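You operate a simulated robot arm through the tools that you are given. There is no shell and no other tool.

Carry out the task below with a simulated two-armed robot. There is one attempt and no reset: what you move stays moved.

JOB
Put one of the cloths from the top of the long bench on the top of the tool cart. Stack the 40 mm brass bush from the shelf of the long bench on top of the 41 mm brass bush. Stack the grey flange from the shelf of the long bench on top of the blue flange. Stack the white bearing from the top of the long bench on top of the green bearing. Pick up the yellow wheel chock from the top of the long bench with one hand, pass it to the other hand and put it on the top of the narrow trolley. Put the pan from the steel pallet on the stacker on the top of the desk. Any order will do.

The check looks at the end state, three seconds after you hand in, the way a careful person would. Anything else that was tipped, shoved, dropped, spilled or broken makes it a failure. Flat cloth is picked up by pressing the open fingertips on it (5 to 10 N) and closing them slowly along it; thin cloth reads only 2 to 8 mm in the jaws.

ROBOT AND FRAMES
Two 7-joint arms with fingered hands on one trunk, on a base that drives. Base frame: it is fixed to the floor where the robot stands at the start and does not move with it; the origin is under the middle of the robot, x ahead of it, y to its left, z up. Lengths are in mm, angles in rad, forces in N, time in s.
The left shoulder is at the start at [49, 182, 1223], the right one opposite. With the tool pointing down near the work surface each hand reaches from about 400 to 800 mm from the robot's upright axis, wherever it stands, measured 20 degrees to its own side. Places, roughly: bearing [1000, -3500, 1000]; brass bush [1000, -3750, 500]; cloth (7x9x3 cm) [800, -3400, 900]; flange [1000, -3500, 500]; pan (27x16x6 cm) [-10200, -13700, 200]; top of the desk [-7300, -16700, 900]; top of the narrow trolley [-900, -8300, 900]; top of the tool cart [-2100, -4000, 1000]; wheel chock [250, -3750, 1000]. Payload 3.8 kg a hand.
The tool frame of a hand sits at the grasp point between the pads (the TCP): z along the fingers, y along the line on which they close. The tips reach 30 mm beyond it. Largest opening 104 mm; the body of the gripper starts 35 mm behind the TCP. The gripper is a hand of 4 fingers: y runs from the thumb to the fingers, the wrist lies at [-17, -104, -178] in the tool frame, and closing takes about 1.5 s.
Orientation is that of the tool frame in the base frame, as a unit quaternion [w, x, y, z]. With the fingers straight down and the wrist toward the robot, the tool's x, y and z point along [0, 1, 0], [1, 0, 0] and [0, 0, -1] of the base frame.

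CONTROLS
- The arms move only by the tool jog_arm. It takes "left_motion", "right_motion" or both (then of equal length, played together; a hand with none holds still); each is a list of rows, each a list of 2 entries, a list of its own where there are three numbers: the turn, a rotation vector about the base's x, y, z in units of 45 degrees (1.0 is 45 degrees), then the shift along the base's x, y, z in units of 200 mm (1.0 is 200 mm). In form: [[[wx, wy, wz], [tx, ty, tz]], ...]. A call has 1 to 20 rows; each row is the pose to reach, as a shift and turn from the pose commanded when the call began. "left_hand" and "right_hand" are, for a hand that has rows, the finger opening in mm, from 0 to 104, set as the call begins (left out, the last holds). A call with a number of a shift or a turn outside -1 to 1 is refused whole. Rows are played at 5 a second. More than 50 mm and 0.15 rad between two rows, or a gripper value outside its range, and nothing of the call is played. A pose out of reach is approached as far as the arm can. The call stops where the force on the tool passes 40 N (or 10 N more than at its start, if that is more) or the arm is blocked; 0.2 s more then pass. The fingers move at their own pace (about 72 mm/s each) and stop on an object; they squeeze with about 22 N. The grip force told is the motor's: it shows also when the fingers shut on nothing. Time passes only in rows, and 0.2 s behind the last, so rows that repeat a pose let the fingers close. The reply holds the time, the measured pose of the TCP, the force on the tool along the base axes, the opening and the grip force, in the units named above and with some noise, with the torque about the TCP (base axes, N m) and any sound that the robot's microphone picked up.
- Cameras (640 x 400 px; columns grow to the right, rows downward): "scene" is now at [137, 0.6, 1401.7]; the picture's right is [-0.01, -1.00, 0.00], its down [-0.56, 0.00, -0.83] and it looks along [0.83, -0.01, -0.56] (base axes); focal length 265 px, centre (320, 200). "left" rides on the left gripper at [-66, -90, -126] in its tool frame; the picture's right is [-0.78, -0.30, 0.56], its down [0.57, -0.70, 0.42] and it looks along [0.27, 0.65, 0.71] (tool axes); focal length 275 px, centre (320, 200). "right" rides on the right gripper at [66, -90, -126] in its tool frame; the picture's right is [-0.78, 0.30, -0.56], its down [-0.57, -0.70, 0.42] and it looks along [-0.27, 0.65, 0.71] (tool axes); focal length 275 px, centre (320, 200). There is no depth. A picture from a camera that has moved, and an enlarged one, comes with that camera's place and axes in the base frame and with its lens.
- grab_frame(camera): a new picture of that camera. The clock stands still meanwhile.
- raise_lower(by): slides the trunk up (or, below 0, down) by that many mm; the arms and the scene camera ride with it, the base frame stays. It gives what a move gives, with no picture.
- roll_base(legs): drives the robot by 1 to 6 legs, each [ahead, left, turn to the left] in mm, mm and rad, along the robot's own axes; the way and the turn of a leg run together, so that a leg with both is an arc; at most 1500 mm and 3.142 rad a leg. The arms and the cameras ride along, it lands a little off, and it stops where it bumps. It gives what a move gives.
- finger_targets(index, middle, ring, thumb_bend, thumb_turn, hand): sets how far each is bent, from 0 (flat) to 1 (curled in); at 0.3 the hand is open as for a grip, at 0.7 the pads meet at the TCP. One left out holds its place. A second passes; each finger stops where it meets its share of the squeeze, and holds until it gets a number again. A gripper value or a shape takes the hand back. It gives what a move gives, with no picture; readings hold the bend of each and the force on the fingers (four entries, about 0 where the hand has none), thumb and palm. thumb_turn goes from beside the hand (0) to across from the fingers (1), as for a grip.
- grasp_type(shape, hand): the hand has 4 fingers and takes this shape, open, in about a second: jaw (thumb against the fingers, like two jaws); tri (thumb and two fingers); tip (a fingertip pinch); poke (one finger out to press); point (the index stretched); flat (the hand flat); cup (the hand cupped); fist (a fist). The gripper value then closes the fingers along that shape, each until it touches; the sizes above hold for jaw. It gives what a move gives, with no picture.
- aim_head(pan, tilt): turns the head with the scene camera to pan (to the left, within 1.501 rad either way) and tilt (down, from -0.506 to 1.204), counted from straight ahead of the robot. It gives what a move gives.
- close_up(camera, box): a new picture of the part [left, top, right, bottom] of that camera's present view, enlarged. The clock stands still meanwhile.
- sign_off(): hands the job in; it is judged then, once.

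Places have to be worked out from the pictures, the camera data and where the tool is seen. Open the grippers and draw the arms clear of the work before you hand the job in, unless the task says otherwise.

The tools are called after "Request:" as name(argument=value, ...) on one line, values as JSON. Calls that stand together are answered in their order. jog_arm: Moves the arms, as the interface text tells. Its arguments: {"type":"object","properties":{"left_motion":{"type":"array"},"left_hand":{"type":"number"},"right_motion":{"type":"array"},"right_hand":{"type":"number"}},"required":[]} The other tools are called the same way: raise_lower (by) slides the trunk up or down; grasp_type (shape, hand) gives the hand a shape; finger_targets (index, middle, ring, thumb_bend, thumb_turn, hand) moves the fingers one by one; roll_base (legs) drives the base; aim_head (pan, tilt) turns the head that bears the scene camera; grab_frame (camera) takes a picture; close_up (camera, box) takes an enlarged picture of a part of a camera's view; sign_off () hands the job in.

At the start:

```text
time: 0.0
left_ee_pos: [532.2, 268.4, 1178.2]
left_tool_rot: [0.0, 0.707, 0.707, 0.0]
left_ft_force: [0.4, -0.2, -1.3]
left_torque: [-0.02, 0.0, -0.02]
left_gripper_width: 103.8
left_grasp_force: 0.1
left_shape: jaw
left_bend: [0.3, 0.3, 0.3, 0.3, 0.97]
left_finger forces: [0.1, 0.1, 0.0, 0.1, 0.1, 0.0]
right_ee_pos: [557.9, -209.2, 1148.9]
right_tool_rot: [0.0, 0.707, 0.707, 0.0]
right_ft_force: [0.6, 0.7, 0.7]
right_torque: [0.0, -0.01, -0.02]
right_gripper_width: 103.5
right_grasp_force: 0.1
right_shape: jaw
right_bend: [0.3, 0.3, 0.3, 0.3, 0.97]
right_finger forces: [0.2, 0.1, 0.0, 0.0, 0.0, 0.0]
trunk travel left (down, up): [-375.0, 381.0]
robot x, y, heading: [-2.1, -1.1, -0.003]
head pan, tilt: [-0.009, 0.593]
```

scene: 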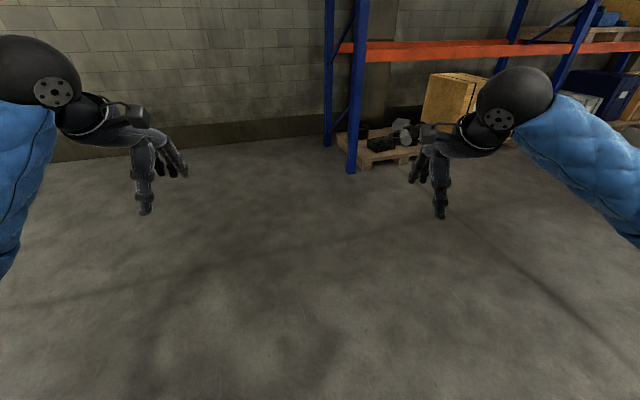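
right: 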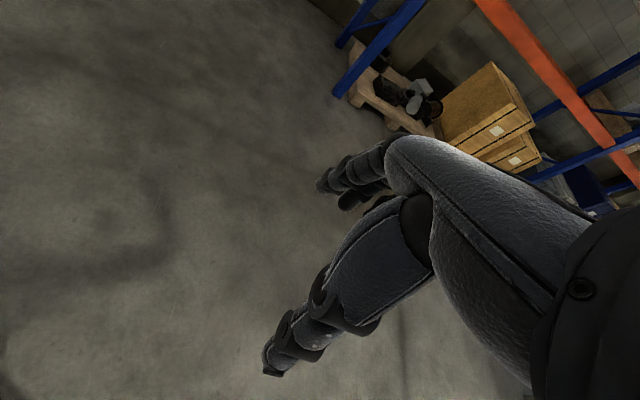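
left: 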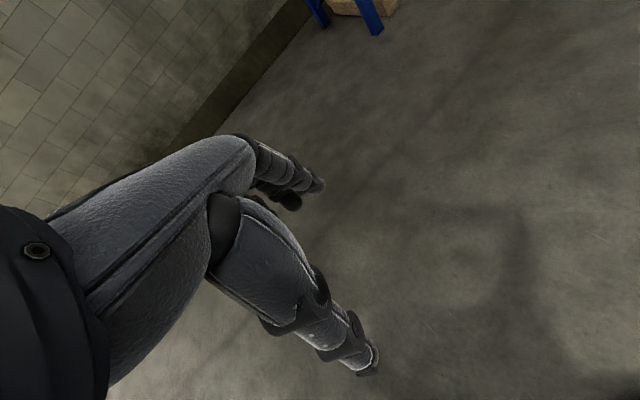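

The start pictures show only shelving ahead; the long bench should be to the right around y=-3500. I turn the head right to look.

Request:
aim_head(pan=-1.4, tilt=0.3)

Request:
grab_frame(camera="scene")

```text
time: 1.5
left_ee_pos: [532.3, 267.9, 1176.9]
left_tool_rot: [0.0, 0.707, 0.707, 0.001]
left_ft_force: [-0.3, 0.0, 0.3]
left_torque: [-0.04, 0.01, 0.02]
left_gripper_width: 103.7
left_grasp_force: 0.0
left_shape: jaw
left_bend: [0.3, 0.3, 0.3, 0.3, 0.97]
left_finger forces: [0.0, 0.0, 0.1, 0.0, 0.0, 0.0]
right_ee_pos: [557.8, -210.4, 1147.1]
right_tool_rot: [0.001, 0.707, 0.707, 0.0]
right_ft_force: [0.7, -0.5, -0.8]
right_torque: [-0.03, 0.01, 0.01]
right_gripper_width: 103.8
right_grasp_force: 0.0
right_shape: jaw
right_bend: [0.3, 0.3, 0.3, 0.3, 0.97]
right_finger forces: [0.0, 0.0, 0.0, 0.0, 0.1, 0.0]
trunk travel left (down, up): [-375.0, 381.0]
robot x, y, heading: [0.6, -3.4, 0.002]
head pan, tilt: [-1.4, 0.3]
```

```text
taken
camera scene: at [64.3, -90.7, 1428.5], right [-0.99, -0.17, 0.0], down [-0.05, 0.29, -0.96], along [0.16, -0.94, -0.3], focal length 265 px, centre (320, 200)
```

scene: 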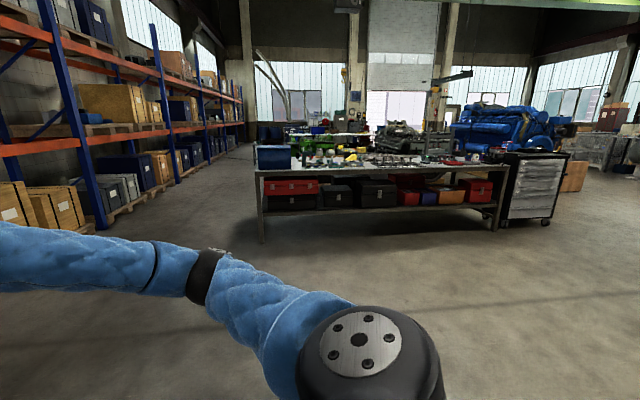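

The long bench is visible ahead-right with the tool cart at its right end. I zoom in on it.

Request:
close_up(camera="scene", box=[240, 110, 400, 220])

Request:
close_up(camera="scene", box=[380, 100, 600, 240])

```text
3.64 times, centred on (320, 165) of scene
camera zoom: at [64.3, -90.7, 1428.5], right [-0.99, -0.17, 0.0], down [-0.05, 0.29, -0.96], along [0.16, -0.94, -0.3], focal length 963 px, centre (320, 327)
```

zoom: 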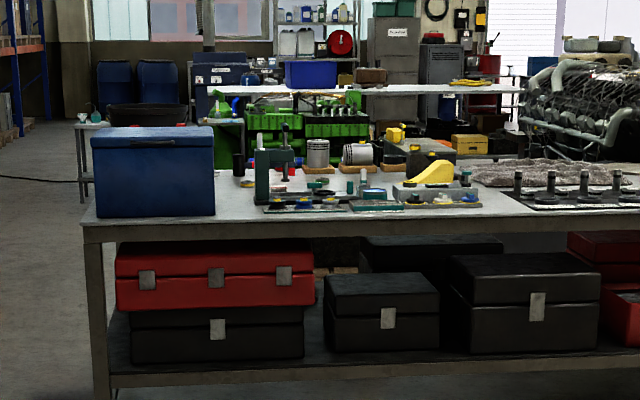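

```text
2.86 times, centred on (490, 170) of scene
camera zoom: at [64.3, -90.7, 1428.5], right [-0.99, -0.17, 0.0], down [-0.05, 0.29, -0.96], along [0.16, -0.94, -0.3], focal length 757 px, centre (-166, 286)
```

zoom: 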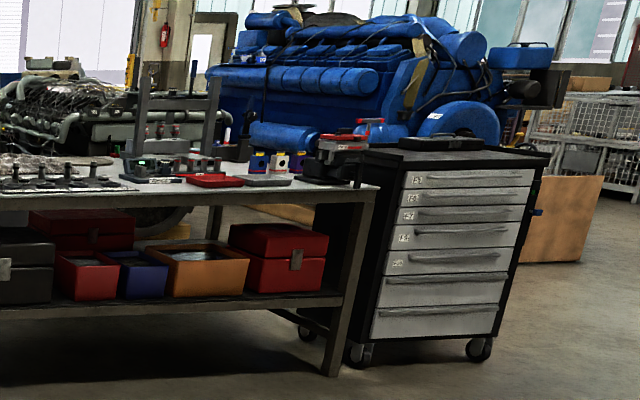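

The bench appears turned about 0.27 rad, front-left leg near (1230,-2800), front-right near (-1640,-3600). I turn to face it and drive to about 0.9 m before its left half, then look down.

Request:
roll_base(legs=[[0, 0, -1.297], [1060, -85, 0], [1060, -85, 0]])

Request:
aim_head(pan=0.0, tilt=0.4)

Request:
grab_frame(camera="scene")

```text
time: 15.3
left_ee_pos: [767.6, -2546.6, 1178.4]
left_tool_rot: [-0.001, 0.993, 0.122, 0.0]
left_ft_force: [0.5, 0.4, -0.7]
left_torque: [0.0, 0.01, -0.01]
left_gripper_width: 103.7
left_grasp_force: 0.1
left_shape: jaw
left_bend: [0.3, 0.3, 0.3, 0.3, 0.97]
left_finger forces: [0.0, 0.0, 0.0, 0.0, 0.0, 0.1]
right_ee_pos: [309.7, -2686.3, 1147.1]
right_tool_rot: [-0.001, 0.993, 0.121, 0.0]
right_ft_force: [0.3, -0.8, -0.6]
right_torque: [0.04, -0.02, 0.01]
right_gripper_width: 103.8
right_grasp_force: 0.0
right_shape: jaw
right_bend: [0.3, 0.3, 0.3, 0.3, 0.97]
right_finger forces: [0.0, 0.1, 0.0, 0.0, 0.0, 0.0]
trunk travel left (down, up): [-375.0, 381.0]
robot x, y, heading: [383.1, -2094.8, -1.33]
head pan, tilt: [-1.4, 0.3]
```

```text
time: 16.8
left_ee_pos: [768.4, -2546.4, 1179.2]
left_tool_rot: [0.001, 0.993, 0.122, 0.0]
left_ft_force: [-0.4, 0.3, -0.7]
left_torque: [0.02, -0.03, -0.01]
left_gripper_width: 103.7
left_grasp_force: 0.0
left_shape: jaw
left_bend: [0.3, 0.3, 0.3, 0.3, 0.97]
left_finger forces: [0.0, 0.0, 0.0, 0.0, 0.1, 0.1]
right_ee_pos: [310.0, -2686.2, 1147.3]
right_tool_rot: [-0.001, 0.993, 0.121, 0.0]
right_ft_force: [-0.2, 0.2, 0.5]
right_torque: [0.04, -0.02, -0.02]
right_gripper_width: 103.6
right_grasp_force: 0.1
right_shape: jaw
right_bend: [0.3, 0.3, 0.3, 0.3, 0.97]
right_finger forces: [0.1, 0.0, 0.1, 0.1, 0.0, 0.1]
trunk travel left (down, up): [-375.0, 381.0]
robot x, y, heading: [381.6, -2090.4, -1.333]
head pan, tilt: [0.0, 0.4]
```

```text
taken
camera scene: at [413.3, -2228.3, 1419.3], right [-0.97, -0.24, 0.0], down [-0.09, 0.38, -0.92], along [0.22, -0.89, -0.39], focal length 265 px, centre (320, 200)
```

scene: 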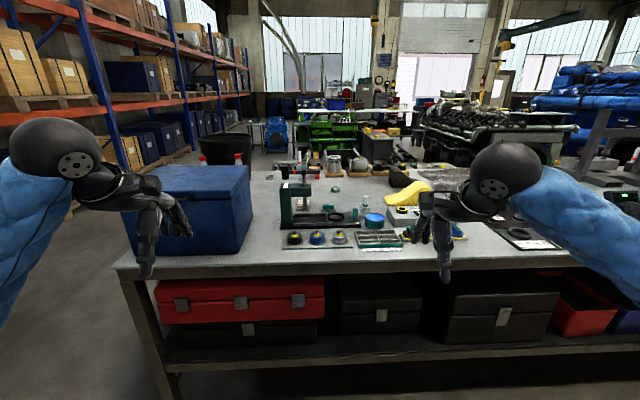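

Now the bench top is visible. I zoom in on the working region.

Request:
close_up(camera="scene", box=[240, 150, 400, 250])

Request:
close_up(camera="scene", box=[350, 150, 510, 250])

Request:
close_up(camera="scene", box=[140, 260, 400, 400])

```text
4.00 times, centred on (320, 200) of scene
camera zoom: at [413.3, -2228.3, 1419.3], right [-0.97, -0.24, 0.0], down [-0.09, 0.38, -0.92], along [0.22, -0.89, -0.39], focal length 1059 px, centre (320, 200)
```

zoom: 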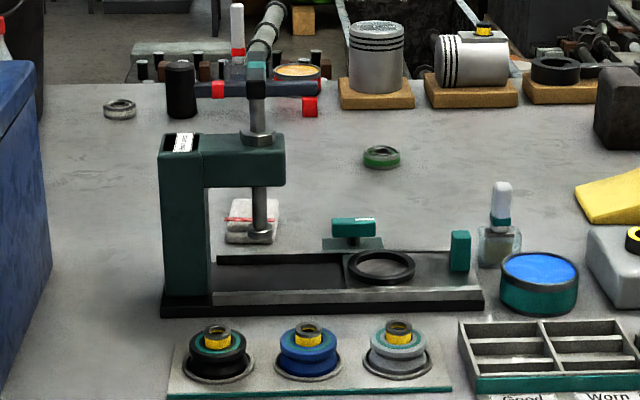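

```text
4.00 times, centred on (430, 200) of scene
camera zoom: at [413.3, -2228.3, 1419.3], right [-0.97, -0.24, 0.0], down [-0.09, 0.38, -0.92], along [0.22, -0.89, -0.39], focal length 1059 px, centre (-120, 200)
```

zoom: 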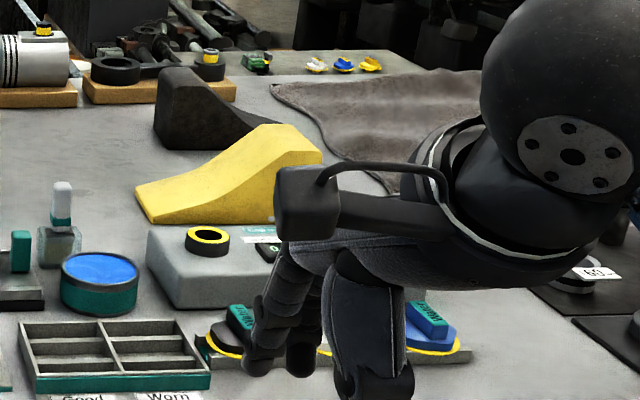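

```text
2.46 times, centred on (270, 330) of scene
camera zoom: at [413.3, -2228.3, 1419.3], right [-0.97, -0.24, 0.0], down [-0.09, 0.38, -0.92], along [0.22, -0.89, -0.39], focal length 652 px, centre (443, -120)
```

zoom: 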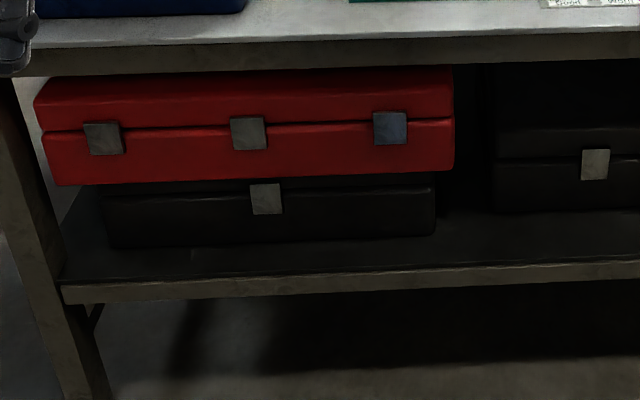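

The press, the bearings (white near (1110,-3710), green near (660,-3590)), the chock near (280,-3550) and a folded cloth near (780,-3360) are seen; the shelf items must be behind the toolboxes. I drive round the left end for a look at the back side.

Request:
roll_base(legs=[[0, 900, 0], [0, 850, 0], [1200, 0, 0]])

Request:
aim_head(pan=-0.3, tilt=0.3)

Request:
grab_frame(camera="scene")

Request:
aim_head(pan=-1.3, tilt=0.5)

Request:
grab_frame(camera="scene")

```text
time: 31.3
left_ee_pos: [2747.7, -3292.5, 1177.8]
left_tool_rot: [0.0, 0.992, 0.128, 0.0]
left_ft_force: [-0.9, -0.2, -0.9]
left_torque: [0.04, 0.0, 0.02]
left_gripper_width: 103.8
left_grasp_force: 0.0
left_shape: jaw
left_bend: [0.3, 0.3, 0.3, 0.3, 0.97]
left_finger forces: [0.0, 0.0, 0.1, 0.0, 0.1, 0.0]
right_ee_pos: [2292.3, -3437.7, 1147.6]
right_tool_rot: [-0.001, 0.992, 0.127, 0.0]
right_ft_force: [-0.1, -0.1, 0.7]
right_torque: [0.0, 0.03, 0.04]
right_gripper_width: 103.8
right_grasp_force: 0.0
right_shape: jaw
right_bend: [0.3, 0.3, 0.3, 0.3, 0.97]
right_finger forces: [0.1, 0.0, 0.1, 0.1, 0.0, 0.0]
trunk travel left (down, up): [-375.0, 381.0]
robot x, y, heading: [2356.4, -2845.2, -1.313]
head pan, tilt: [0.0, 0.4]
```

```text
time: 32.1
left_ee_pos: [2748.5, -3292.3, 1178.6]
left_tool_rot: [0.0, 0.992, 0.129, 0.0]
left_ft_force: [-0.7, 0.1, 0.4]
left_torque: [-0.01, 0.01, 0.01]
left_gripper_width: 103.5
left_grasp_force: 0.1
left_shape: jaw
left_bend: [0.3, 0.3, 0.3, 0.3, 0.97]
left_finger forces: [0.0, 0.0, 0.0, 0.0, 0.1, 0.0]
right_ee_pos: [2291.2, -3438.4, 1146.6]
right_tool_rot: [-0.001, 0.992, 0.127, 0.0]
right_ft_force: [0.3, 0.3, -0.2]
right_torque: [0.0, 0.06, 0.0]
right_gripper_width: 103.6
right_grasp_force: 0.1
right_shape: jaw
right_bend: [0.3, 0.3, 0.3, 0.3, 0.97]
right_finger forces: [0.0, 0.1, 0.0, 0.0, 0.0, 0.0]
trunk travel left (down, up): [-375.0, 381.0]
robot x, y, heading: [2354.5, -2842.3, -1.309]
head pan, tilt: [-0.3, 0.3]
```

```text
taken
camera scene: at [2362.6, -2982.6, 1428.5], right [-1.0, 0.04, 0.0], down [0.01, 0.3, -0.96], along [-0.04, -0.95, -0.3], focal length 265 px, centre (320, 200)
```

scene: 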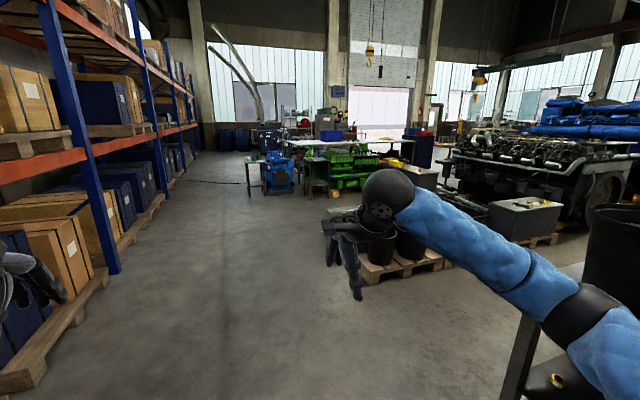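

```text
time: 33.4
left_ee_pos: [2748.6, -3292.4, 1178.4]
left_tool_rot: [0.0, 0.992, 0.128, 0.0]
left_ft_force: [-0.1, 0.0, -0.4]
left_torque: [-0.02, 0.02, 0.0]
left_gripper_width: 103.7
left_grasp_force: 0.0
left_shape: jaw
left_bend: [0.3, 0.3, 0.3, 0.3, 0.97]
left_finger forces: [0.0, 0.0, 0.0, 0.1, 0.0, 0.1]
right_ee_pos: [2291.8, -3437.5, 1148.8]
right_tool_rot: [-0.001, 0.992, 0.127, 0.0]
right_ft_force: [0.0, 0.0, 0.3]
right_torque: [-0.02, 0.02, -0.02]
right_gripper_width: 103.5
right_grasp_force: 0.0
right_shape: jaw
right_bend: [0.3, 0.3, 0.3, 0.3, 0.97]
right_finger forces: [0.0, 0.0, 0.0, 0.0, 0.0, 0.0]
trunk travel left (down, up): [-375.0, 381.0]
robot x, y, heading: [2355.4, -2846.0, -1.31]
head pan, tilt: [-1.3, 0.499]
```

```text
taken
camera scene: at [2288.0, -2935.1, 1410.2], right [-0.5, 0.86, 0.0], down [0.41, 0.24, -0.88], along [-0.76, -0.44, -0.48], focal length 265 px, centre (320, 200)
```

scene: 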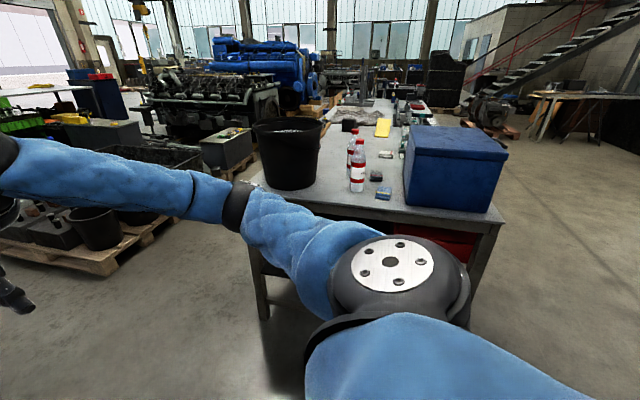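

The bench end with bin, bottles and blue cooler is seen; behind it stand a pallet with bins and an engine stand. I zoom in on both the end of the bench and the gap behind.

Request:
close_up(camera="scene", box=[310, 80, 450, 210])

Request:
aim_head(pan=-0.8, tilt=0.5)

Request:
grab_frame(camera="scene")

```text
3.08 times, centred on (380, 145) of scene
camera zoom: at [2288.0, -2935.1, 1410.2], right [-0.5, 0.86, 0.0], down [0.41, 0.24, -0.88], along [-0.76, -0.44, -0.48], focal length 815 px, centre (135, 369)
```

zoom: 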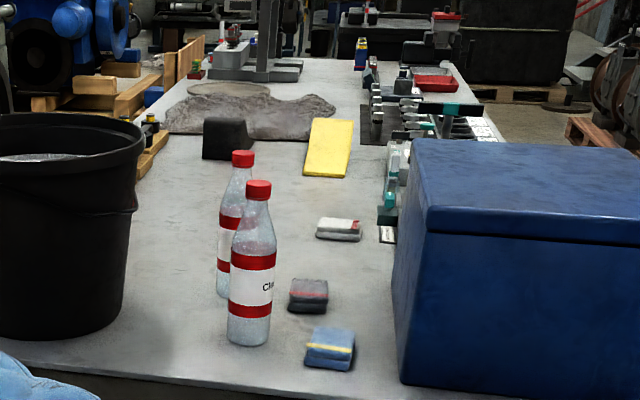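

```text
time: 34.3
left_ee_pos: [2746.8, -3292.8, 1179.3]
left_tool_rot: [0.0, 0.992, 0.128, 0.0]
left_ft_force: [-0.3, -0.7, 0.3]
left_torque: [0.0, 0.0, 0.0]
left_gripper_width: 103.7
left_grasp_force: 0.0
left_shape: jaw
left_bend: [0.3, 0.3, 0.3, 0.3, 0.97]
left_finger forces: [0.0, 0.1, 0.0, 0.1, 0.0, 0.1]
right_ee_pos: [2292.0, -3438.9, 1146.9]
right_tool_rot: [-0.002, 0.992, 0.126, 0.0]
right_ft_force: [-0.1, -0.9, 0.2]
right_torque: [0.0, -0.01, 0.02]
right_gripper_width: 103.9
right_grasp_force: 0.1
right_shape: jaw
right_bend: [0.3, 0.3, 0.3, 0.3, 0.97]
right_finger forces: [0.0, 0.0, 0.0, 0.0, 0.0, 0.0]
trunk travel left (down, up): [-375.0, 381.0]
robot x, y, heading: [2354.4, -2842.8, -1.318]
head pan, tilt: [-0.799, 0.499]
```

```text
taken
camera scene: at [2319.5, -2967.2, 1410.1], right [-0.86, 0.52, 0.0], down [0.25, 0.41, -0.88], along [-0.45, -0.75, -0.48], focal length 265 px, centre (320, 200)
```

scene: 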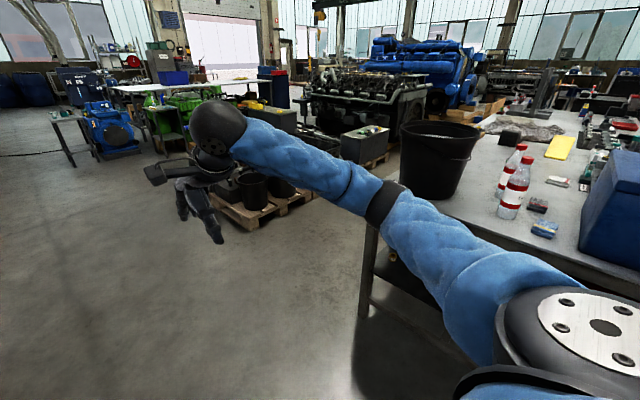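

Three folded cloths (blue, black, white) lie near the left end. Now I drive past the end of the bench and turn round to look at its back side before going into the gap.

Request:
roll_base(legs=[[1400, 0, 0], [0, 0, -3.125]])

Request:
aim_head(pan=0.6, tilt=0.5)

Request:
grab_frame(camera="scene")

Request:
aim_head(pan=1.3, tilt=0.5)

Request:
grab_frame(camera="scene")

```text
time: 48.5
left_ee_pos: [2298.6, -3723.2, 1178.0]
left_tool_rot: [0.0, -0.116, 0.993, 0.0]
left_ft_force: [0.3, 0.3, 0.5]
left_torque: [0.01, 0.0, -0.01]
left_gripper_width: 103.7
left_grasp_force: 0.0
left_shape: jaw
left_bend: [0.3, 0.3, 0.3, 0.3, 0.97]
left_finger forces: [0.1, 0.1, 0.0, 0.0, 0.0, 0.0]
right_ee_pos: [2757.4, -3588.7, 1147.1]
right_tool_rot: [0.0, -0.116, 0.993, 0.0]
right_ft_force: [-0.6, -0.9, 0.2]
right_torque: [-0.03, 0.02, 0.01]
right_gripper_width: 104.0
right_grasp_force: 0.0
right_shape: jaw
right_bend: [0.3, 0.3, 0.3, 0.3, 0.97]
right_finger forces: [0.1, 0.1, 0.0, 0.0, 0.0, 0.0]
trunk travel left (down, up): [-375.0, 381.0]
robot x, y, heading: [2683.4, -4178.0, 1.803]
head pan, tilt: [-0.799, 0.499]
```

```text
time: 50.1
left_ee_pos: [2298.5, -3723.4, 1178.5]
left_tool_rot: [0.0, -0.117, 0.993, -0.001]
left_ft_force: [0.7, -0.1, -0.4]
left_torque: [-0.01, 0.01, 0.02]
left_gripper_width: 103.5
left_grasp_force: 0.0
left_shape: jaw
left_bend: [0.3, 0.3, 0.3, 0.3, 0.97]
left_finger forces: [0.1, 0.1, 0.0, 0.1, 0.1, 0.0]
right_ee_pos: [2757.3, -3588.8, 1147.3]
right_tool_rot: [0.0, -0.115, 0.993, -0.001]
right_ft_force: [0.1, 0.6, 0.1]
right_torque: [0.0, 0.0, 0.02]
right_gripper_width: 103.3
right_grasp_force: 0.0
right_shape: jaw
right_bend: [0.3, 0.3, 0.3, 0.3, 0.97]
right_finger forces: [0.0, 0.0, 0.0, 0.0, 0.1, 0.1]
trunk travel left (down, up): [-375.0, 381.0]
robot x, y, heading: [2686.1, -4177.4, 1.801]
head pan, tilt: [0.6, 0.499]
```

```text
taken
camera scene: at [2605.6, -4071.4, 1410.1], right [0.67, 0.74, 0.0], down [0.35, -0.32, -0.88], along [-0.65, 0.59, -0.48], focal length 265 px, centre (320, 200)
```

scene: 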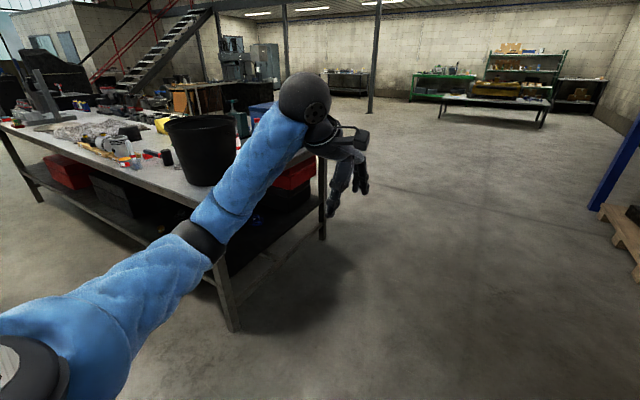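

```text
time: 51.1
left_ee_pos: [2299.4, -3723.0, 1179.1]
left_tool_rot: [0.0, -0.116, 0.993, 0.001]
left_ft_force: [0.0, 0.5, 0.1]
left_torque: [0.0, 0.0, 0.02]
left_gripper_width: 103.5
left_grasp_force: 0.1
left_shape: jaw
left_bend: [0.3, 0.3, 0.3, 0.3, 0.97]
left_finger forces: [0.1, 0.0, 0.0, 0.1, 0.0, 0.0]
right_ee_pos: [2757.1, -3588.4, 1147.3]
right_tool_rot: [0.0, -0.116, 0.993, -0.001]
right_ft_force: [0.0, -0.5, -0.2]
right_torque: [-0.02, -0.03, -0.02]
right_gripper_width: 103.7
right_grasp_force: 0.1
right_shape: jaw
right_bend: [0.3, 0.3, 0.3, 0.3, 0.97]
right_finger forces: [0.0, 0.0, 0.0, 0.0, 0.0, 0.0]
trunk travel left (down, up): [-375.0, 381.0]
robot x, y, heading: [2678.7, -4180.7, 1.802]
head pan, tilt: [1.3, 0.499]
```

```text
taken
camera scene: at [2582.0, -4129.2, 1410.2], right [0.04, 1.0, 0.0], down [0.48, -0.02, -0.88], along [-0.88, 0.03, -0.48], focal length 265 px, centre (320, 200)
```

scene: 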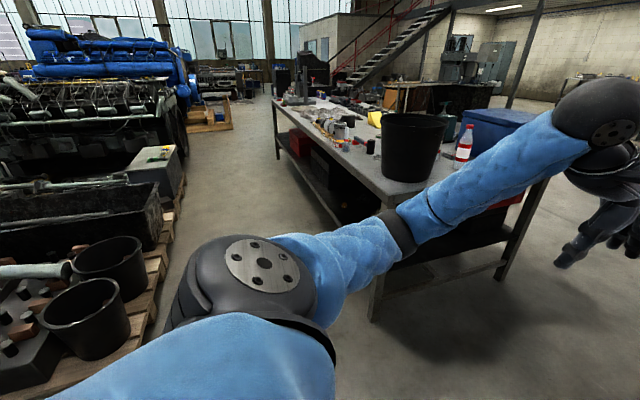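

The gap behind the bench is about 1.27 m wide, clear enough. I drive sideways into it, stopping 750 mm off the back edge, facing the bench.

Request:
roll_base(legs=[[-104, 0, 0.034], [0, 800, 0], [0, 800, 0]])

Request:
aim_head(pan=0.0, tilt=0.7)

Request:
grab_frame(camera="scene")

```text
time: 60.1
left_ee_pos: [771.7, -4240.5, 1177.9]
left_tool_rot: [0.0, -0.126, 0.992, 0.0]
left_ft_force: [-0.3, -0.7, -0.1]
left_torque: [0.01, 0.01, 0.0]
left_gripper_width: 103.7
left_grasp_force: 0.1
left_shape: jaw
left_bend: [0.3, 0.3, 0.3, 0.3, 0.97]
left_finger forces: [0.1, 0.0, 0.0, 0.2, 0.0, 0.0]
right_ee_pos: [1227.5, -4096.4, 1148.7]
right_tool_rot: [0.001, -0.126, 0.992, -0.001]
right_ft_force: [-0.6, 0.5, 0.7]
right_torque: [-0.01, -0.02, 0.01]
right_gripper_width: 104.0
right_grasp_force: 0.0
right_shape: jaw
right_bend: [0.3, 0.3, 0.3, 0.3, 0.97]
right_finger forces: [0.0, 0.0, 0.0, 0.0, 0.0, 0.0]
trunk travel left (down, up): [-375.0, 381.0]
robot x, y, heading: [1162.8, -4693.5, 1.823]
head pan, tilt: [1.3, 0.499]
```

```text
time: 61.5
left_ee_pos: [771.3, -4240.8, 1177.4]
left_tool_rot: [0.0, -0.126, 0.992, 0.0]
left_ft_force: [0.5, 0.5, 2.1]
left_torque: [0.02, 0.01, 0.0]
left_gripper_width: 103.8
left_grasp_force: 0.1
left_shape: jaw
left_bend: [0.3, 0.3, 0.3, 0.3, 0.97]
left_finger forces: [0.0, 0.1, 0.0, 0.1, 0.1, 0.0]
right_ee_pos: [1228.1, -4097.7, 1147.7]
right_tool_rot: [0.0, -0.126, 0.992, 0.0]
right_ft_force: [0.0, 0.7, -0.2]
right_torque: [0.02, -0.01, -0.04]
right_gripper_width: 103.9
right_grasp_force: 0.1
right_shape: jaw
right_bend: [0.3, 0.3, 0.3, 0.3, 0.97]
right_finger forces: [0.0, 0.1, 0.0, 0.0, 0.1, 0.0]
trunk travel left (down, up): [-375.0, 381.0]
robot x, y, heading: [1167.6, -4690.9, 1.824]
head pan, tilt: [0.0, 0.7]
```

```text
taken
camera scene: at [1132.6, -4560.1, 1392.4], right [0.97, 0.25, 0.0], down [0.16, -0.62, -0.76], along [-0.19, 0.74, -0.64], focal length 265 px, centre (320, 200)
```

scene: 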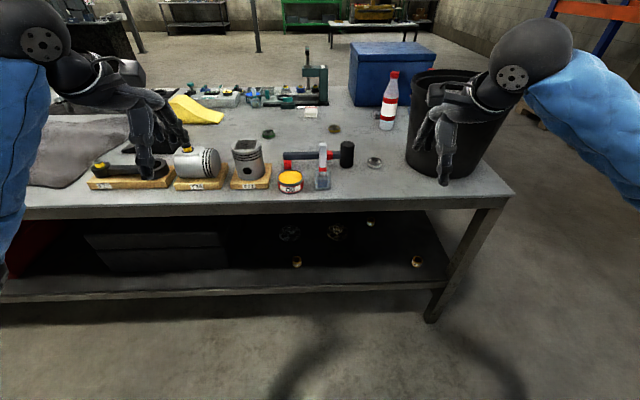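

Brass bushes and flanges lie on the shelf on this side. I zoom in on the shelf and on the top.

Request:
close_up(camera="scene", box=[250, 205, 450, 300])

Request:
close_up(camera="scene", box=[220, 80, 420, 200])

```text
3.20 times, centred on (350, 252) of scene
camera zoom: at [1132.6, -4560.1, 1392.4], right [0.97, 0.25, 0.0], down [0.16, -0.62, -0.76], along [-0.19, 0.74, -0.64], focal length 847 px, centre (224, 32)
```

zoom: 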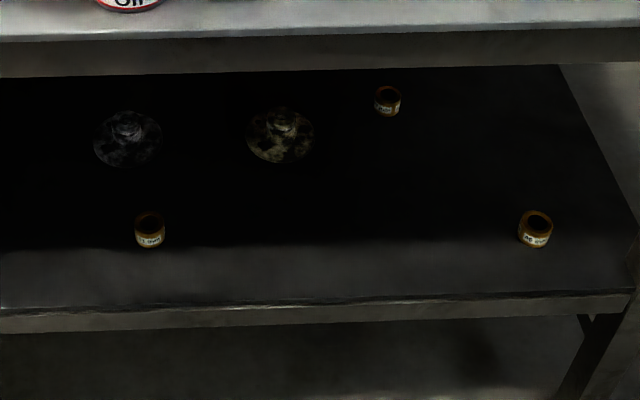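

```text
3.20 times, centred on (320, 140) of scene
camera zoom: at [1132.6, -4560.1, 1392.4], right [0.97, 0.25, 0.0], down [0.16, -0.62, -0.76], along [-0.19, 0.74, -0.64], focal length 847 px, centre (320, 392)
```

zoom: 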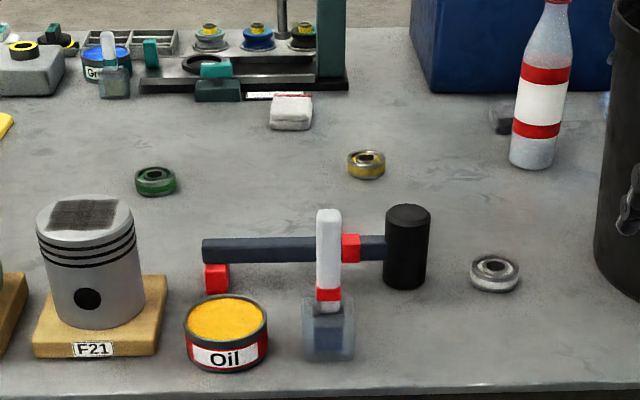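

Three labelled brass bushes and two dark flanges are on the shelf; on top green, yellow and white bearings. I zoom in further to read labels.

Request:
close_up(camera="scene", box=[285, 250, 311, 272])

Request:
close_up(camera="scene", box=[405, 250, 431, 272])

Request:
close_up(camera="scene", box=[358, 214, 384, 234])

Request:
close_up(camera="scene", box=[270, 210, 360, 260])

```text
16.00 times, centred on (298, 261) of scene
camera zoom: at [1132.6, -4560.1, 1392.4], right [0.97, 0.25, 0.0], down [0.16, -0.62, -0.76], along [-0.19, 0.74, -0.64], focal length 4237 px, centre (672, -776)
```

zoom: 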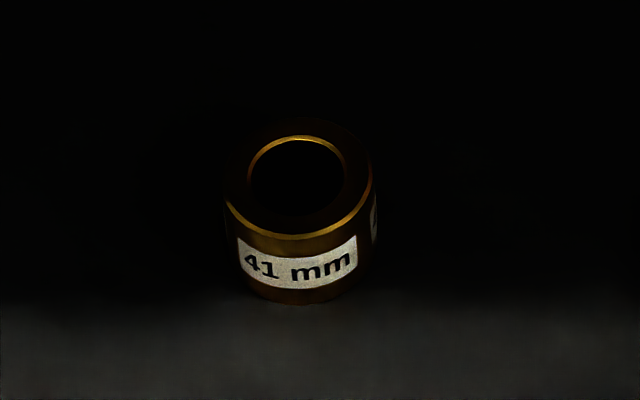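

```text
16.00 times, centred on (418, 261) of scene
camera zoom: at [1132.6, -4560.1, 1392.4], right [0.97, 0.25, 0.0], down [0.16, -0.62, -0.76], along [-0.19, 0.74, -0.64], focal length 4237 px, centre (-1248, -776)
```

zoom: 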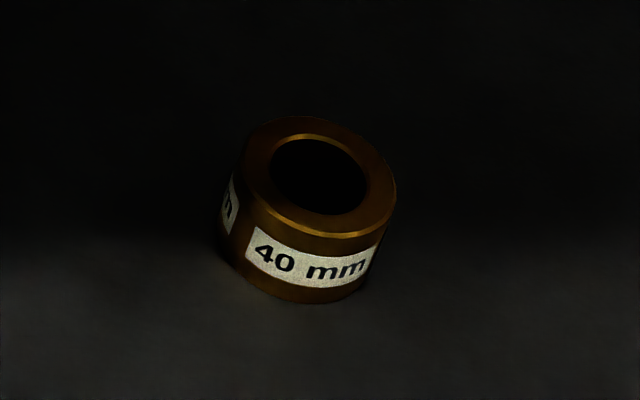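

```text
16.00 times, centred on (371, 224) of scene
camera zoom: at [1132.6, -4560.1, 1392.4], right [0.97, 0.25, 0.0], down [0.16, -0.62, -0.76], along [-0.19, 0.74, -0.64], focal length 4237 px, centre (-496, -184)
```

zoom: 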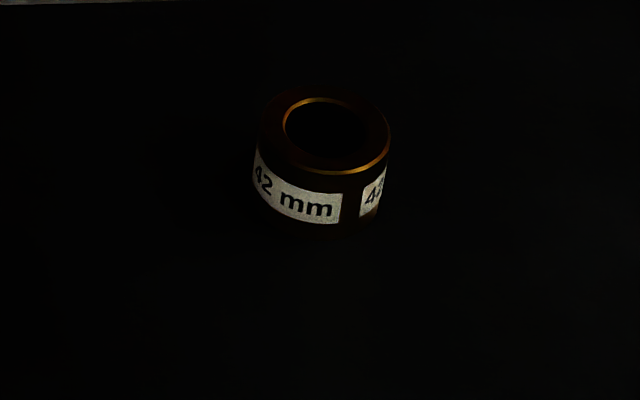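

```text
7.11 times, centred on (315, 235) of scene
camera zoom: at [1132.6, -4560.1, 1392.4], right [0.97, 0.25, 0.0], down [0.16, -0.62, -0.76], along [-0.19, 0.74, -0.64], focal length 1883 px, centre (356, -49)
```

zoom: 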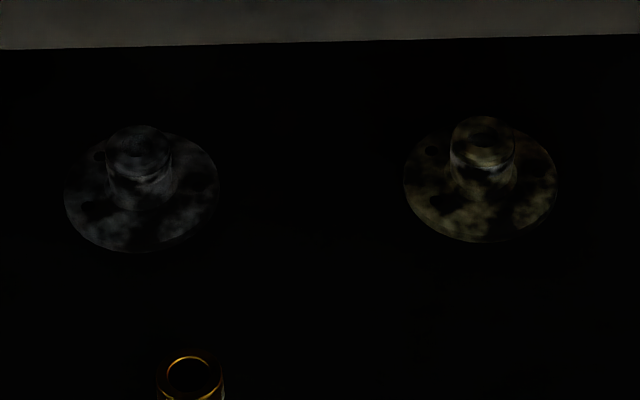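

40 mm bush is at about (1385,-3706), 41 mm at (838,-3849), 42 mm further in; shelf z≈350. Flange colours are too dark to tell, so I lower the trunk for a better view under the top (hands are ~240 mm short of the bench).

Request:
raise_lower(by=-370)

Request:
aim_head(pan=0.0, tilt=0.6)

Request:
grab_frame(camera="scene")

Request:
close_up(camera="scene", box=[220, 100, 420, 225])

```text
time: 65.1
left_ee_pos: [771.1, -4241.0, 808.8]
left_tool_rot: [-0.001, -0.126, 0.992, 0.0]
left_ft_force: [-0.1, -0.4, -0.4]
left_torque: [0.0, 0.03, 0.02]
left_gripper_width: 103.7
left_grasp_force: 0.0
left_shape: jaw
left_bend: [0.3, 0.3, 0.3, 0.3, 0.97]
left_finger forces: [0.0, 0.0, 0.1, 0.1, 0.0, 0.0]
right_ee_pos: [1227.4, -4096.7, 778.0]
right_tool_rot: [0.0, -0.125, 0.992, 0.0]
right_ft_force: [0.2, 0.0, -0.3]
right_torque: [0.0, 0.0, 0.0]
right_gripper_width: 103.6
right_grasp_force: 0.1
right_shape: jaw
right_bend: [0.3, 0.3, 0.3, 0.3, 0.97]
right_finger forces: [0.0, 0.1, 0.0, 0.1, 0.1, 0.0]
trunk travel left (down, up): [-5.0, 751.0]
robot x, y, heading: [1164.6, -4689.4, 1.822]
head pan, tilt: [0.0, 0.7]
```

```text
time: 65.8
left_ee_pos: [772.2, -4240.8, 807.4]
left_tool_rot: [0.0, -0.126, 0.992, 0.0]
left_ft_force: [-0.8, 0.0, -0.3]
left_torque: [0.01, 0.01, 0.02]
left_gripper_width: 103.6
left_grasp_force: 0.0
left_shape: jaw
left_bend: [0.3, 0.3, 0.3, 0.3, 0.97]
left_finger forces: [0.0, 0.0, 0.0, 0.0, 0.0, 0.0]
right_ee_pos: [1227.7, -4096.5, 778.6]
right_tool_rot: [0.0, -0.126, 0.992, -0.001]
right_ft_force: [0.9, 0.1, -0.4]
right_torque: [0.02, -0.02, -0.04]
right_gripper_width: 103.6
right_grasp_force: 0.0
right_shape: jaw
right_bend: [0.3, 0.3, 0.3, 0.3, 0.97]
right_finger forces: [0.0, 0.0, 0.1, 0.0, 0.1, 0.0]
trunk travel left (down, up): [-5.0, 751.0]
robot x, y, heading: [1165.3, -4692.5, 1.821]
head pan, tilt: [0.0, 0.6]
```

```text
taken
camera scene: at [1084.9, -4374.6, 1015.0], right [0.97, 0.25, 0.0], down [0.14, -0.55, -0.82], along [-0.21, 0.8, -0.57], focal length 265 px, centre (320, 200)
```

scene: 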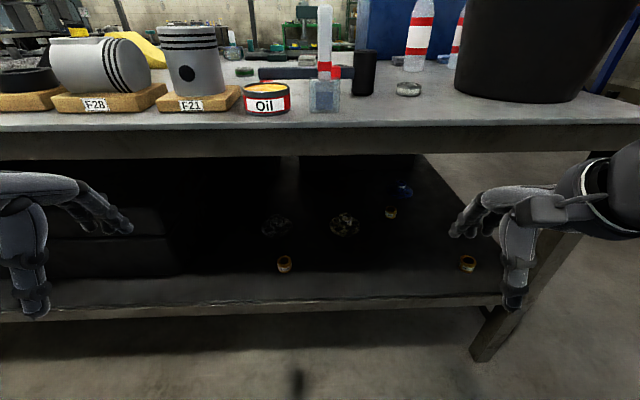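

```text
3.20 times, centred on (320, 162) of scene
camera zoom: at [1084.9, -4374.6, 1015.0], right [0.97, 0.25, 0.0], down [0.14, -0.55, -0.82], along [-0.21, 0.8, -0.57], focal length 847 px, centre (320, 320)
```

zoom: 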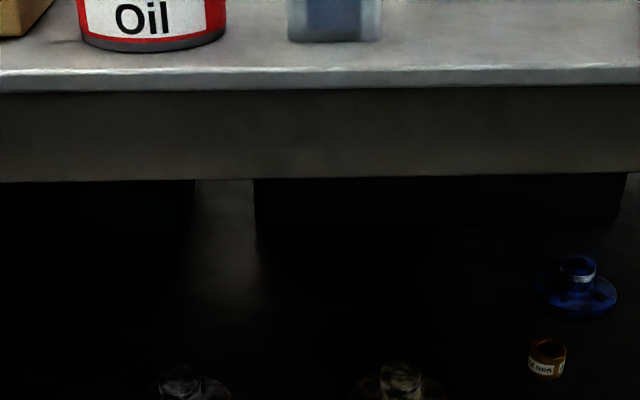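

The blue flange shows deeper in, near (1180,-3307), best reached from the bench's left end. Lowering leans the trunk ~190 mm forward; I look straight down to see the robot's own base extent.

Request:
aim_head(pan=0.0, tilt=1.2)

Request:
grab_frame(camera="scene")

Request:
grab_frame(camera="right")

Request:
grab_frame(camera="left")

```text
time: 66.8
left_ee_pos: [772.1, -4240.7, 808.7]
left_tool_rot: [0.001, -0.126, 0.992, -0.001]
left_ft_force: [0.9, 0.5, 0.8]
left_torque: [-0.01, 0.01, -0.01]
left_gripper_width: 103.6
left_grasp_force: 0.0
left_shape: jaw
left_bend: [0.3, 0.3, 0.3, 0.3, 0.97]
left_finger forces: [0.0, 0.0, 0.0, 0.1, 0.0, 0.0]
right_ee_pos: [1229.1, -4096.9, 777.7]
right_tool_rot: [-0.001, -0.125, 0.992, -0.001]
right_ft_force: [-0.1, 0.5, 0.4]
right_torque: [0.0, -0.03, -0.03]
right_gripper_width: 103.7
right_grasp_force: 0.1
right_shape: jaw
right_bend: [0.3, 0.3, 0.3, 0.3, 0.97]
right_finger forces: [0.1, 0.0, 0.0, 0.1, 0.0, 0.0]
trunk travel left (down, up): [-5.0, 751.0]
robot x, y, heading: [1165.2, -4689.9, 1.818]
head pan, tilt: [0.0, 1.201]
```

```text
taken
camera scene: at [1092.9, -4406.0, 970.4], right [0.97, 0.25, 0.0], down [0.23, -0.9, -0.36], along [-0.09, 0.35, -0.93], focal length 265 px, centre (320, 200)
```

scene: 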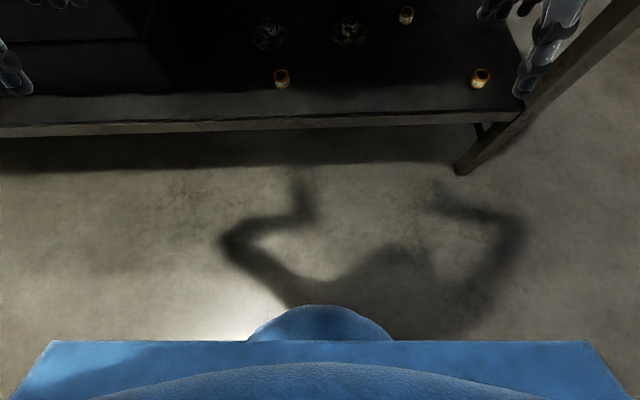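

```text
taken
camera right: at [1185.9, -4199.8, 903.0], right [0.68, 0.48, 0.56], down [0.73, -0.54, -0.42], along [0.1, 0.69, -0.71], focal length 275 px, centre (320, 200)
```

right: 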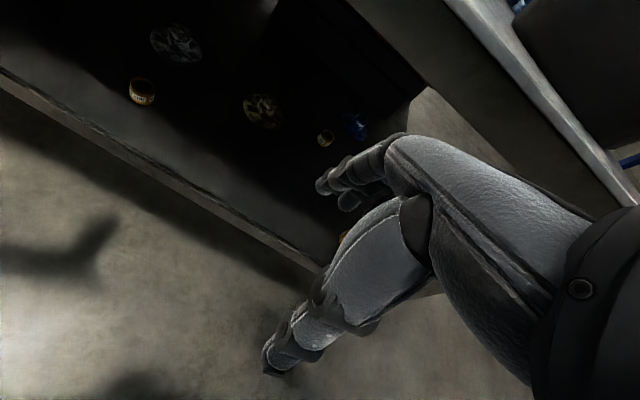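

```text
taken
camera left: at [859.0, -4311.6, 933.4], right [0.83, -0.09, -0.56], down [-0.38, -0.82, -0.42], along [-0.42, 0.56, -0.71], focal length 275 px, centre (320, 200)
```

left: 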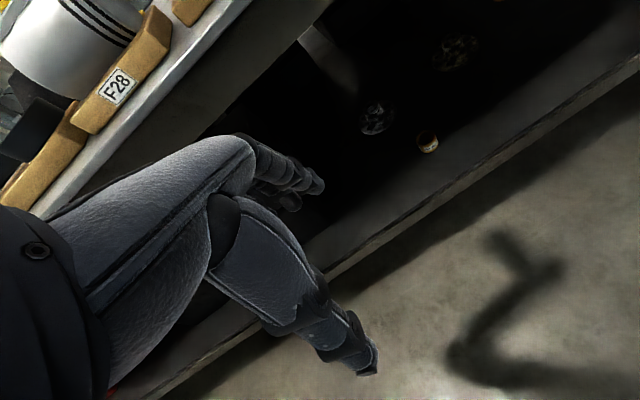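

The grey flange is the left one, the right one is yellowish. I lower both hands to about z=500 so that they pass under the bench top when I drive in closer.

Request:
jog_arm(left_motion=[[[0, 0, 0], [0, 0, -0.2]], [[0, 0, 0], [0, 0, -0.4]], [[0, 0, 0], [0, 0, -0.6]], [[0, 0, 0], [0, 0, -0.8]]], right_motion=[[[0, 0, 0], [0, 0, -0.18]], [[0, 0, 0], [0, 0, -0.36]], [[0, 0, 0], [0, 0, -0.54]], [[0, 0, 0], [0, 0, -0.7]]])

Request:
jog_arm(left_motion=[[[0, 0, 0], [0, 0, -0.2]], [[0, 0, 0], [0, 0, -0.4]], [[0, 0, 0], [0, 0, -0.6]], [[0, 0, 0], [0, 0, -0.75]]], right_motion=[[[0, 0, 0], [0, 0, -0.18]], [[0, 0, 0], [0, 0, -0.36]], [[0, 0, 0], [0, 0, -0.54]], [[0, 0, 0], [0, 0, -0.7]]])

Request:
aim_head(pan=0.0, tilt=0.8)

Request:
grab_frame(camera="scene")

```text
time: 67.8
left_ee_pos: [768.3, -4229.8, 646.7]
left_tool_rot: [0.0, -0.126, 0.992, 0.001]
left_ft_force: [-1.0, 0.5, 0.1]
left_torque: [-0.02, -0.01, 0.0]
left_gripper_width: 103.7
left_grasp_force: 0.0
left_shape: jaw
left_bend: [0.3, 0.3, 0.3, 0.3, 0.97]
left_finger forces: [0.0, 0.1, 0.0, 0.0, 0.0, 0.0]
left hand out of reach, approached as far as the arm can: row 2, 3, 4
right_ee_pos: [1228.4, -4098.1, 637.7]
right_tool_rot: [-0.001, -0.126, 0.992, 0.0]
right_ft_force: [-0.2, -0.4, -0.3]
right_torque: [0.0, 0.01, 0.01]
right_gripper_width: 103.7
right_grasp_force: 0.0
right_shape: jaw
right_bend: [0.3, 0.3, 0.3, 0.3, 0.97]
right_finger forces: [0.0, 0.0, 0.0, 0.0, 0.0, 0.0]
trunk travel left (down, up): [-5.0, 751.0]
robot x, y, heading: [1165.0, -4689.1, 1.82]
head pan, tilt: [0.0, 1.201]
```

```text
time: 68.8
left_ee_pos: [767.6, -4229.7, 495.3]
left_tool_rot: [0.0, -0.125, 0.992, 0.0]
left_ft_force: [0.8, 0.3, 0.0]
left_torque: [0.01, 0.02, 0.01]
left_gripper_width: 103.8
left_grasp_force: 0.0
left_shape: jaw
left_bend: [0.3, 0.3, 0.3, 0.3, 0.97]
left_finger forces: [0.1, 0.0, 0.0, 0.0, 0.0, 0.0]
right_ee_pos: [1228.2, -4097.9, 498.6]
right_tool_rot: [0.002, -0.125, 0.992, 0.0]
right_ft_force: [0.0, 0.4, 0.2]
right_torque: [-0.01, -0.01, 0.0]
right_gripper_width: 103.5
right_grasp_force: 0.0
right_shape: jaw
right_bend: [0.3, 0.3, 0.3, 0.3, 0.97]
right_finger forces: [0.0, 0.0, 0.1, 0.0, 0.0, 0.0]
trunk travel left (down, up): [-5.0, 751.0]
robot x, y, heading: [1165.7, -4691.3, 1.825]
head pan, tilt: [0.0, 1.201]
```

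```text
time: 69.7
left_ee_pos: [768.1, -4230.3, 496.5]
left_tool_rot: [0.001, -0.126, 0.992, 0.0]
left_ft_force: [-0.2, 0.5, -0.9]
left_torque: [0.0, 0.0, -0.01]
left_gripper_width: 103.7
left_grasp_force: 0.0
left_shape: jaw
left_bend: [0.3, 0.3, 0.3, 0.3, 0.97]
left_finger forces: [0.0, 0.0, 0.0, 0.1, 0.0, 0.1]
right_ee_pos: [1229.1, -4098.1, 497.8]
right_tool_rot: [0.001, -0.125, 0.992, -0.001]
right_ft_force: [0.0, 0.4, 0.2]
right_torque: [-0.04, 0.02, 0.04]
right_gripper_width: 103.6
right_grasp_force: 0.0
right_shape: jaw
right_bend: [0.3, 0.3, 0.3, 0.3, 0.97]
right_finger forces: [0.0, 0.0, 0.1, 0.0, 0.0, 0.0]
trunk travel left (down, up): [-5.0, 751.0]
robot x, y, heading: [1167.3, -4690.3, 1.822]
head pan, tilt: [0.0, 0.799]
```

```text
taken
camera scene: at [1086.8, -4382.1, 998.1], right [0.97, 0.25, 0.0], down [0.18, -0.69, -0.7], along [-0.17, 0.67, -0.72], focal length 265 px, centre (320, 200)
```

scene: 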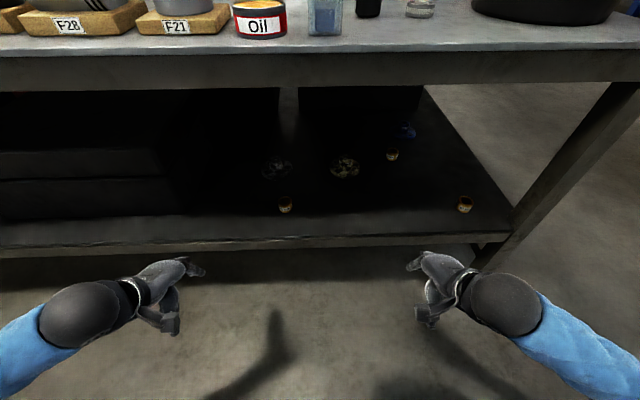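

Hands are low. I zoom in on the bushes again to triangulate their positions with this second view.

Request:
close_up(camera="scene", box=[445, 190, 485, 215])

Request:
close_up(camera="scene", box=[265, 190, 305, 215])

Request:
close_up(camera="scene", box=[250, 100, 442, 220])

```text
16.00 times, centred on (465, 202) of scene
camera zoom: at [1086.8, -4382.1, 998.1], right [0.97, 0.25, 0.0], down [0.18, -0.69, -0.7], along [-0.17, 0.67, -0.72], focal length 4237 px, centre (-2000, 160)
```

zoom: 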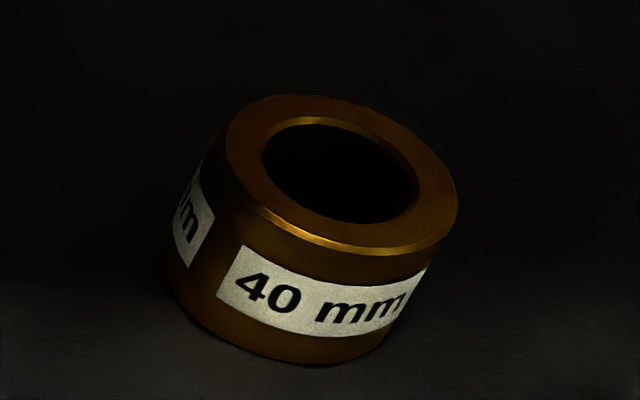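

```text
16.00 times, centred on (285, 202) of scene
camera zoom: at [1086.8, -4382.1, 998.1], right [0.97, 0.25, 0.0], down [0.18, -0.69, -0.7], along [-0.17, 0.67, -0.72], focal length 4237 px, centre (880, 160)
```

zoom: 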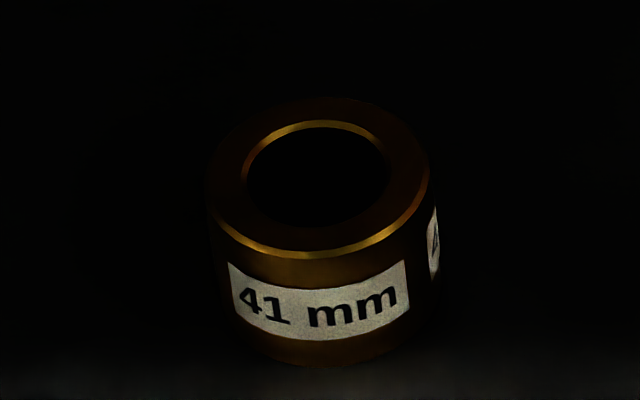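

```text
3.33 times, centred on (346, 160) of scene
camera zoom: at [1086.8, -4382.1, 998.1], right [0.97, 0.25, 0.0], down [0.18, -0.69, -0.7], along [-0.17, 0.67, -0.72], focal length 883 px, centre (233, 333)
```

zoom: 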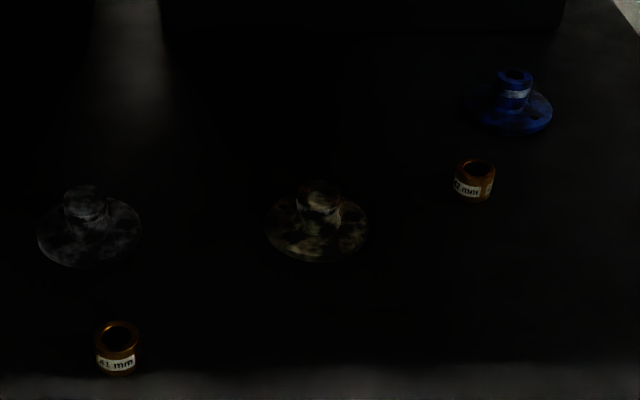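

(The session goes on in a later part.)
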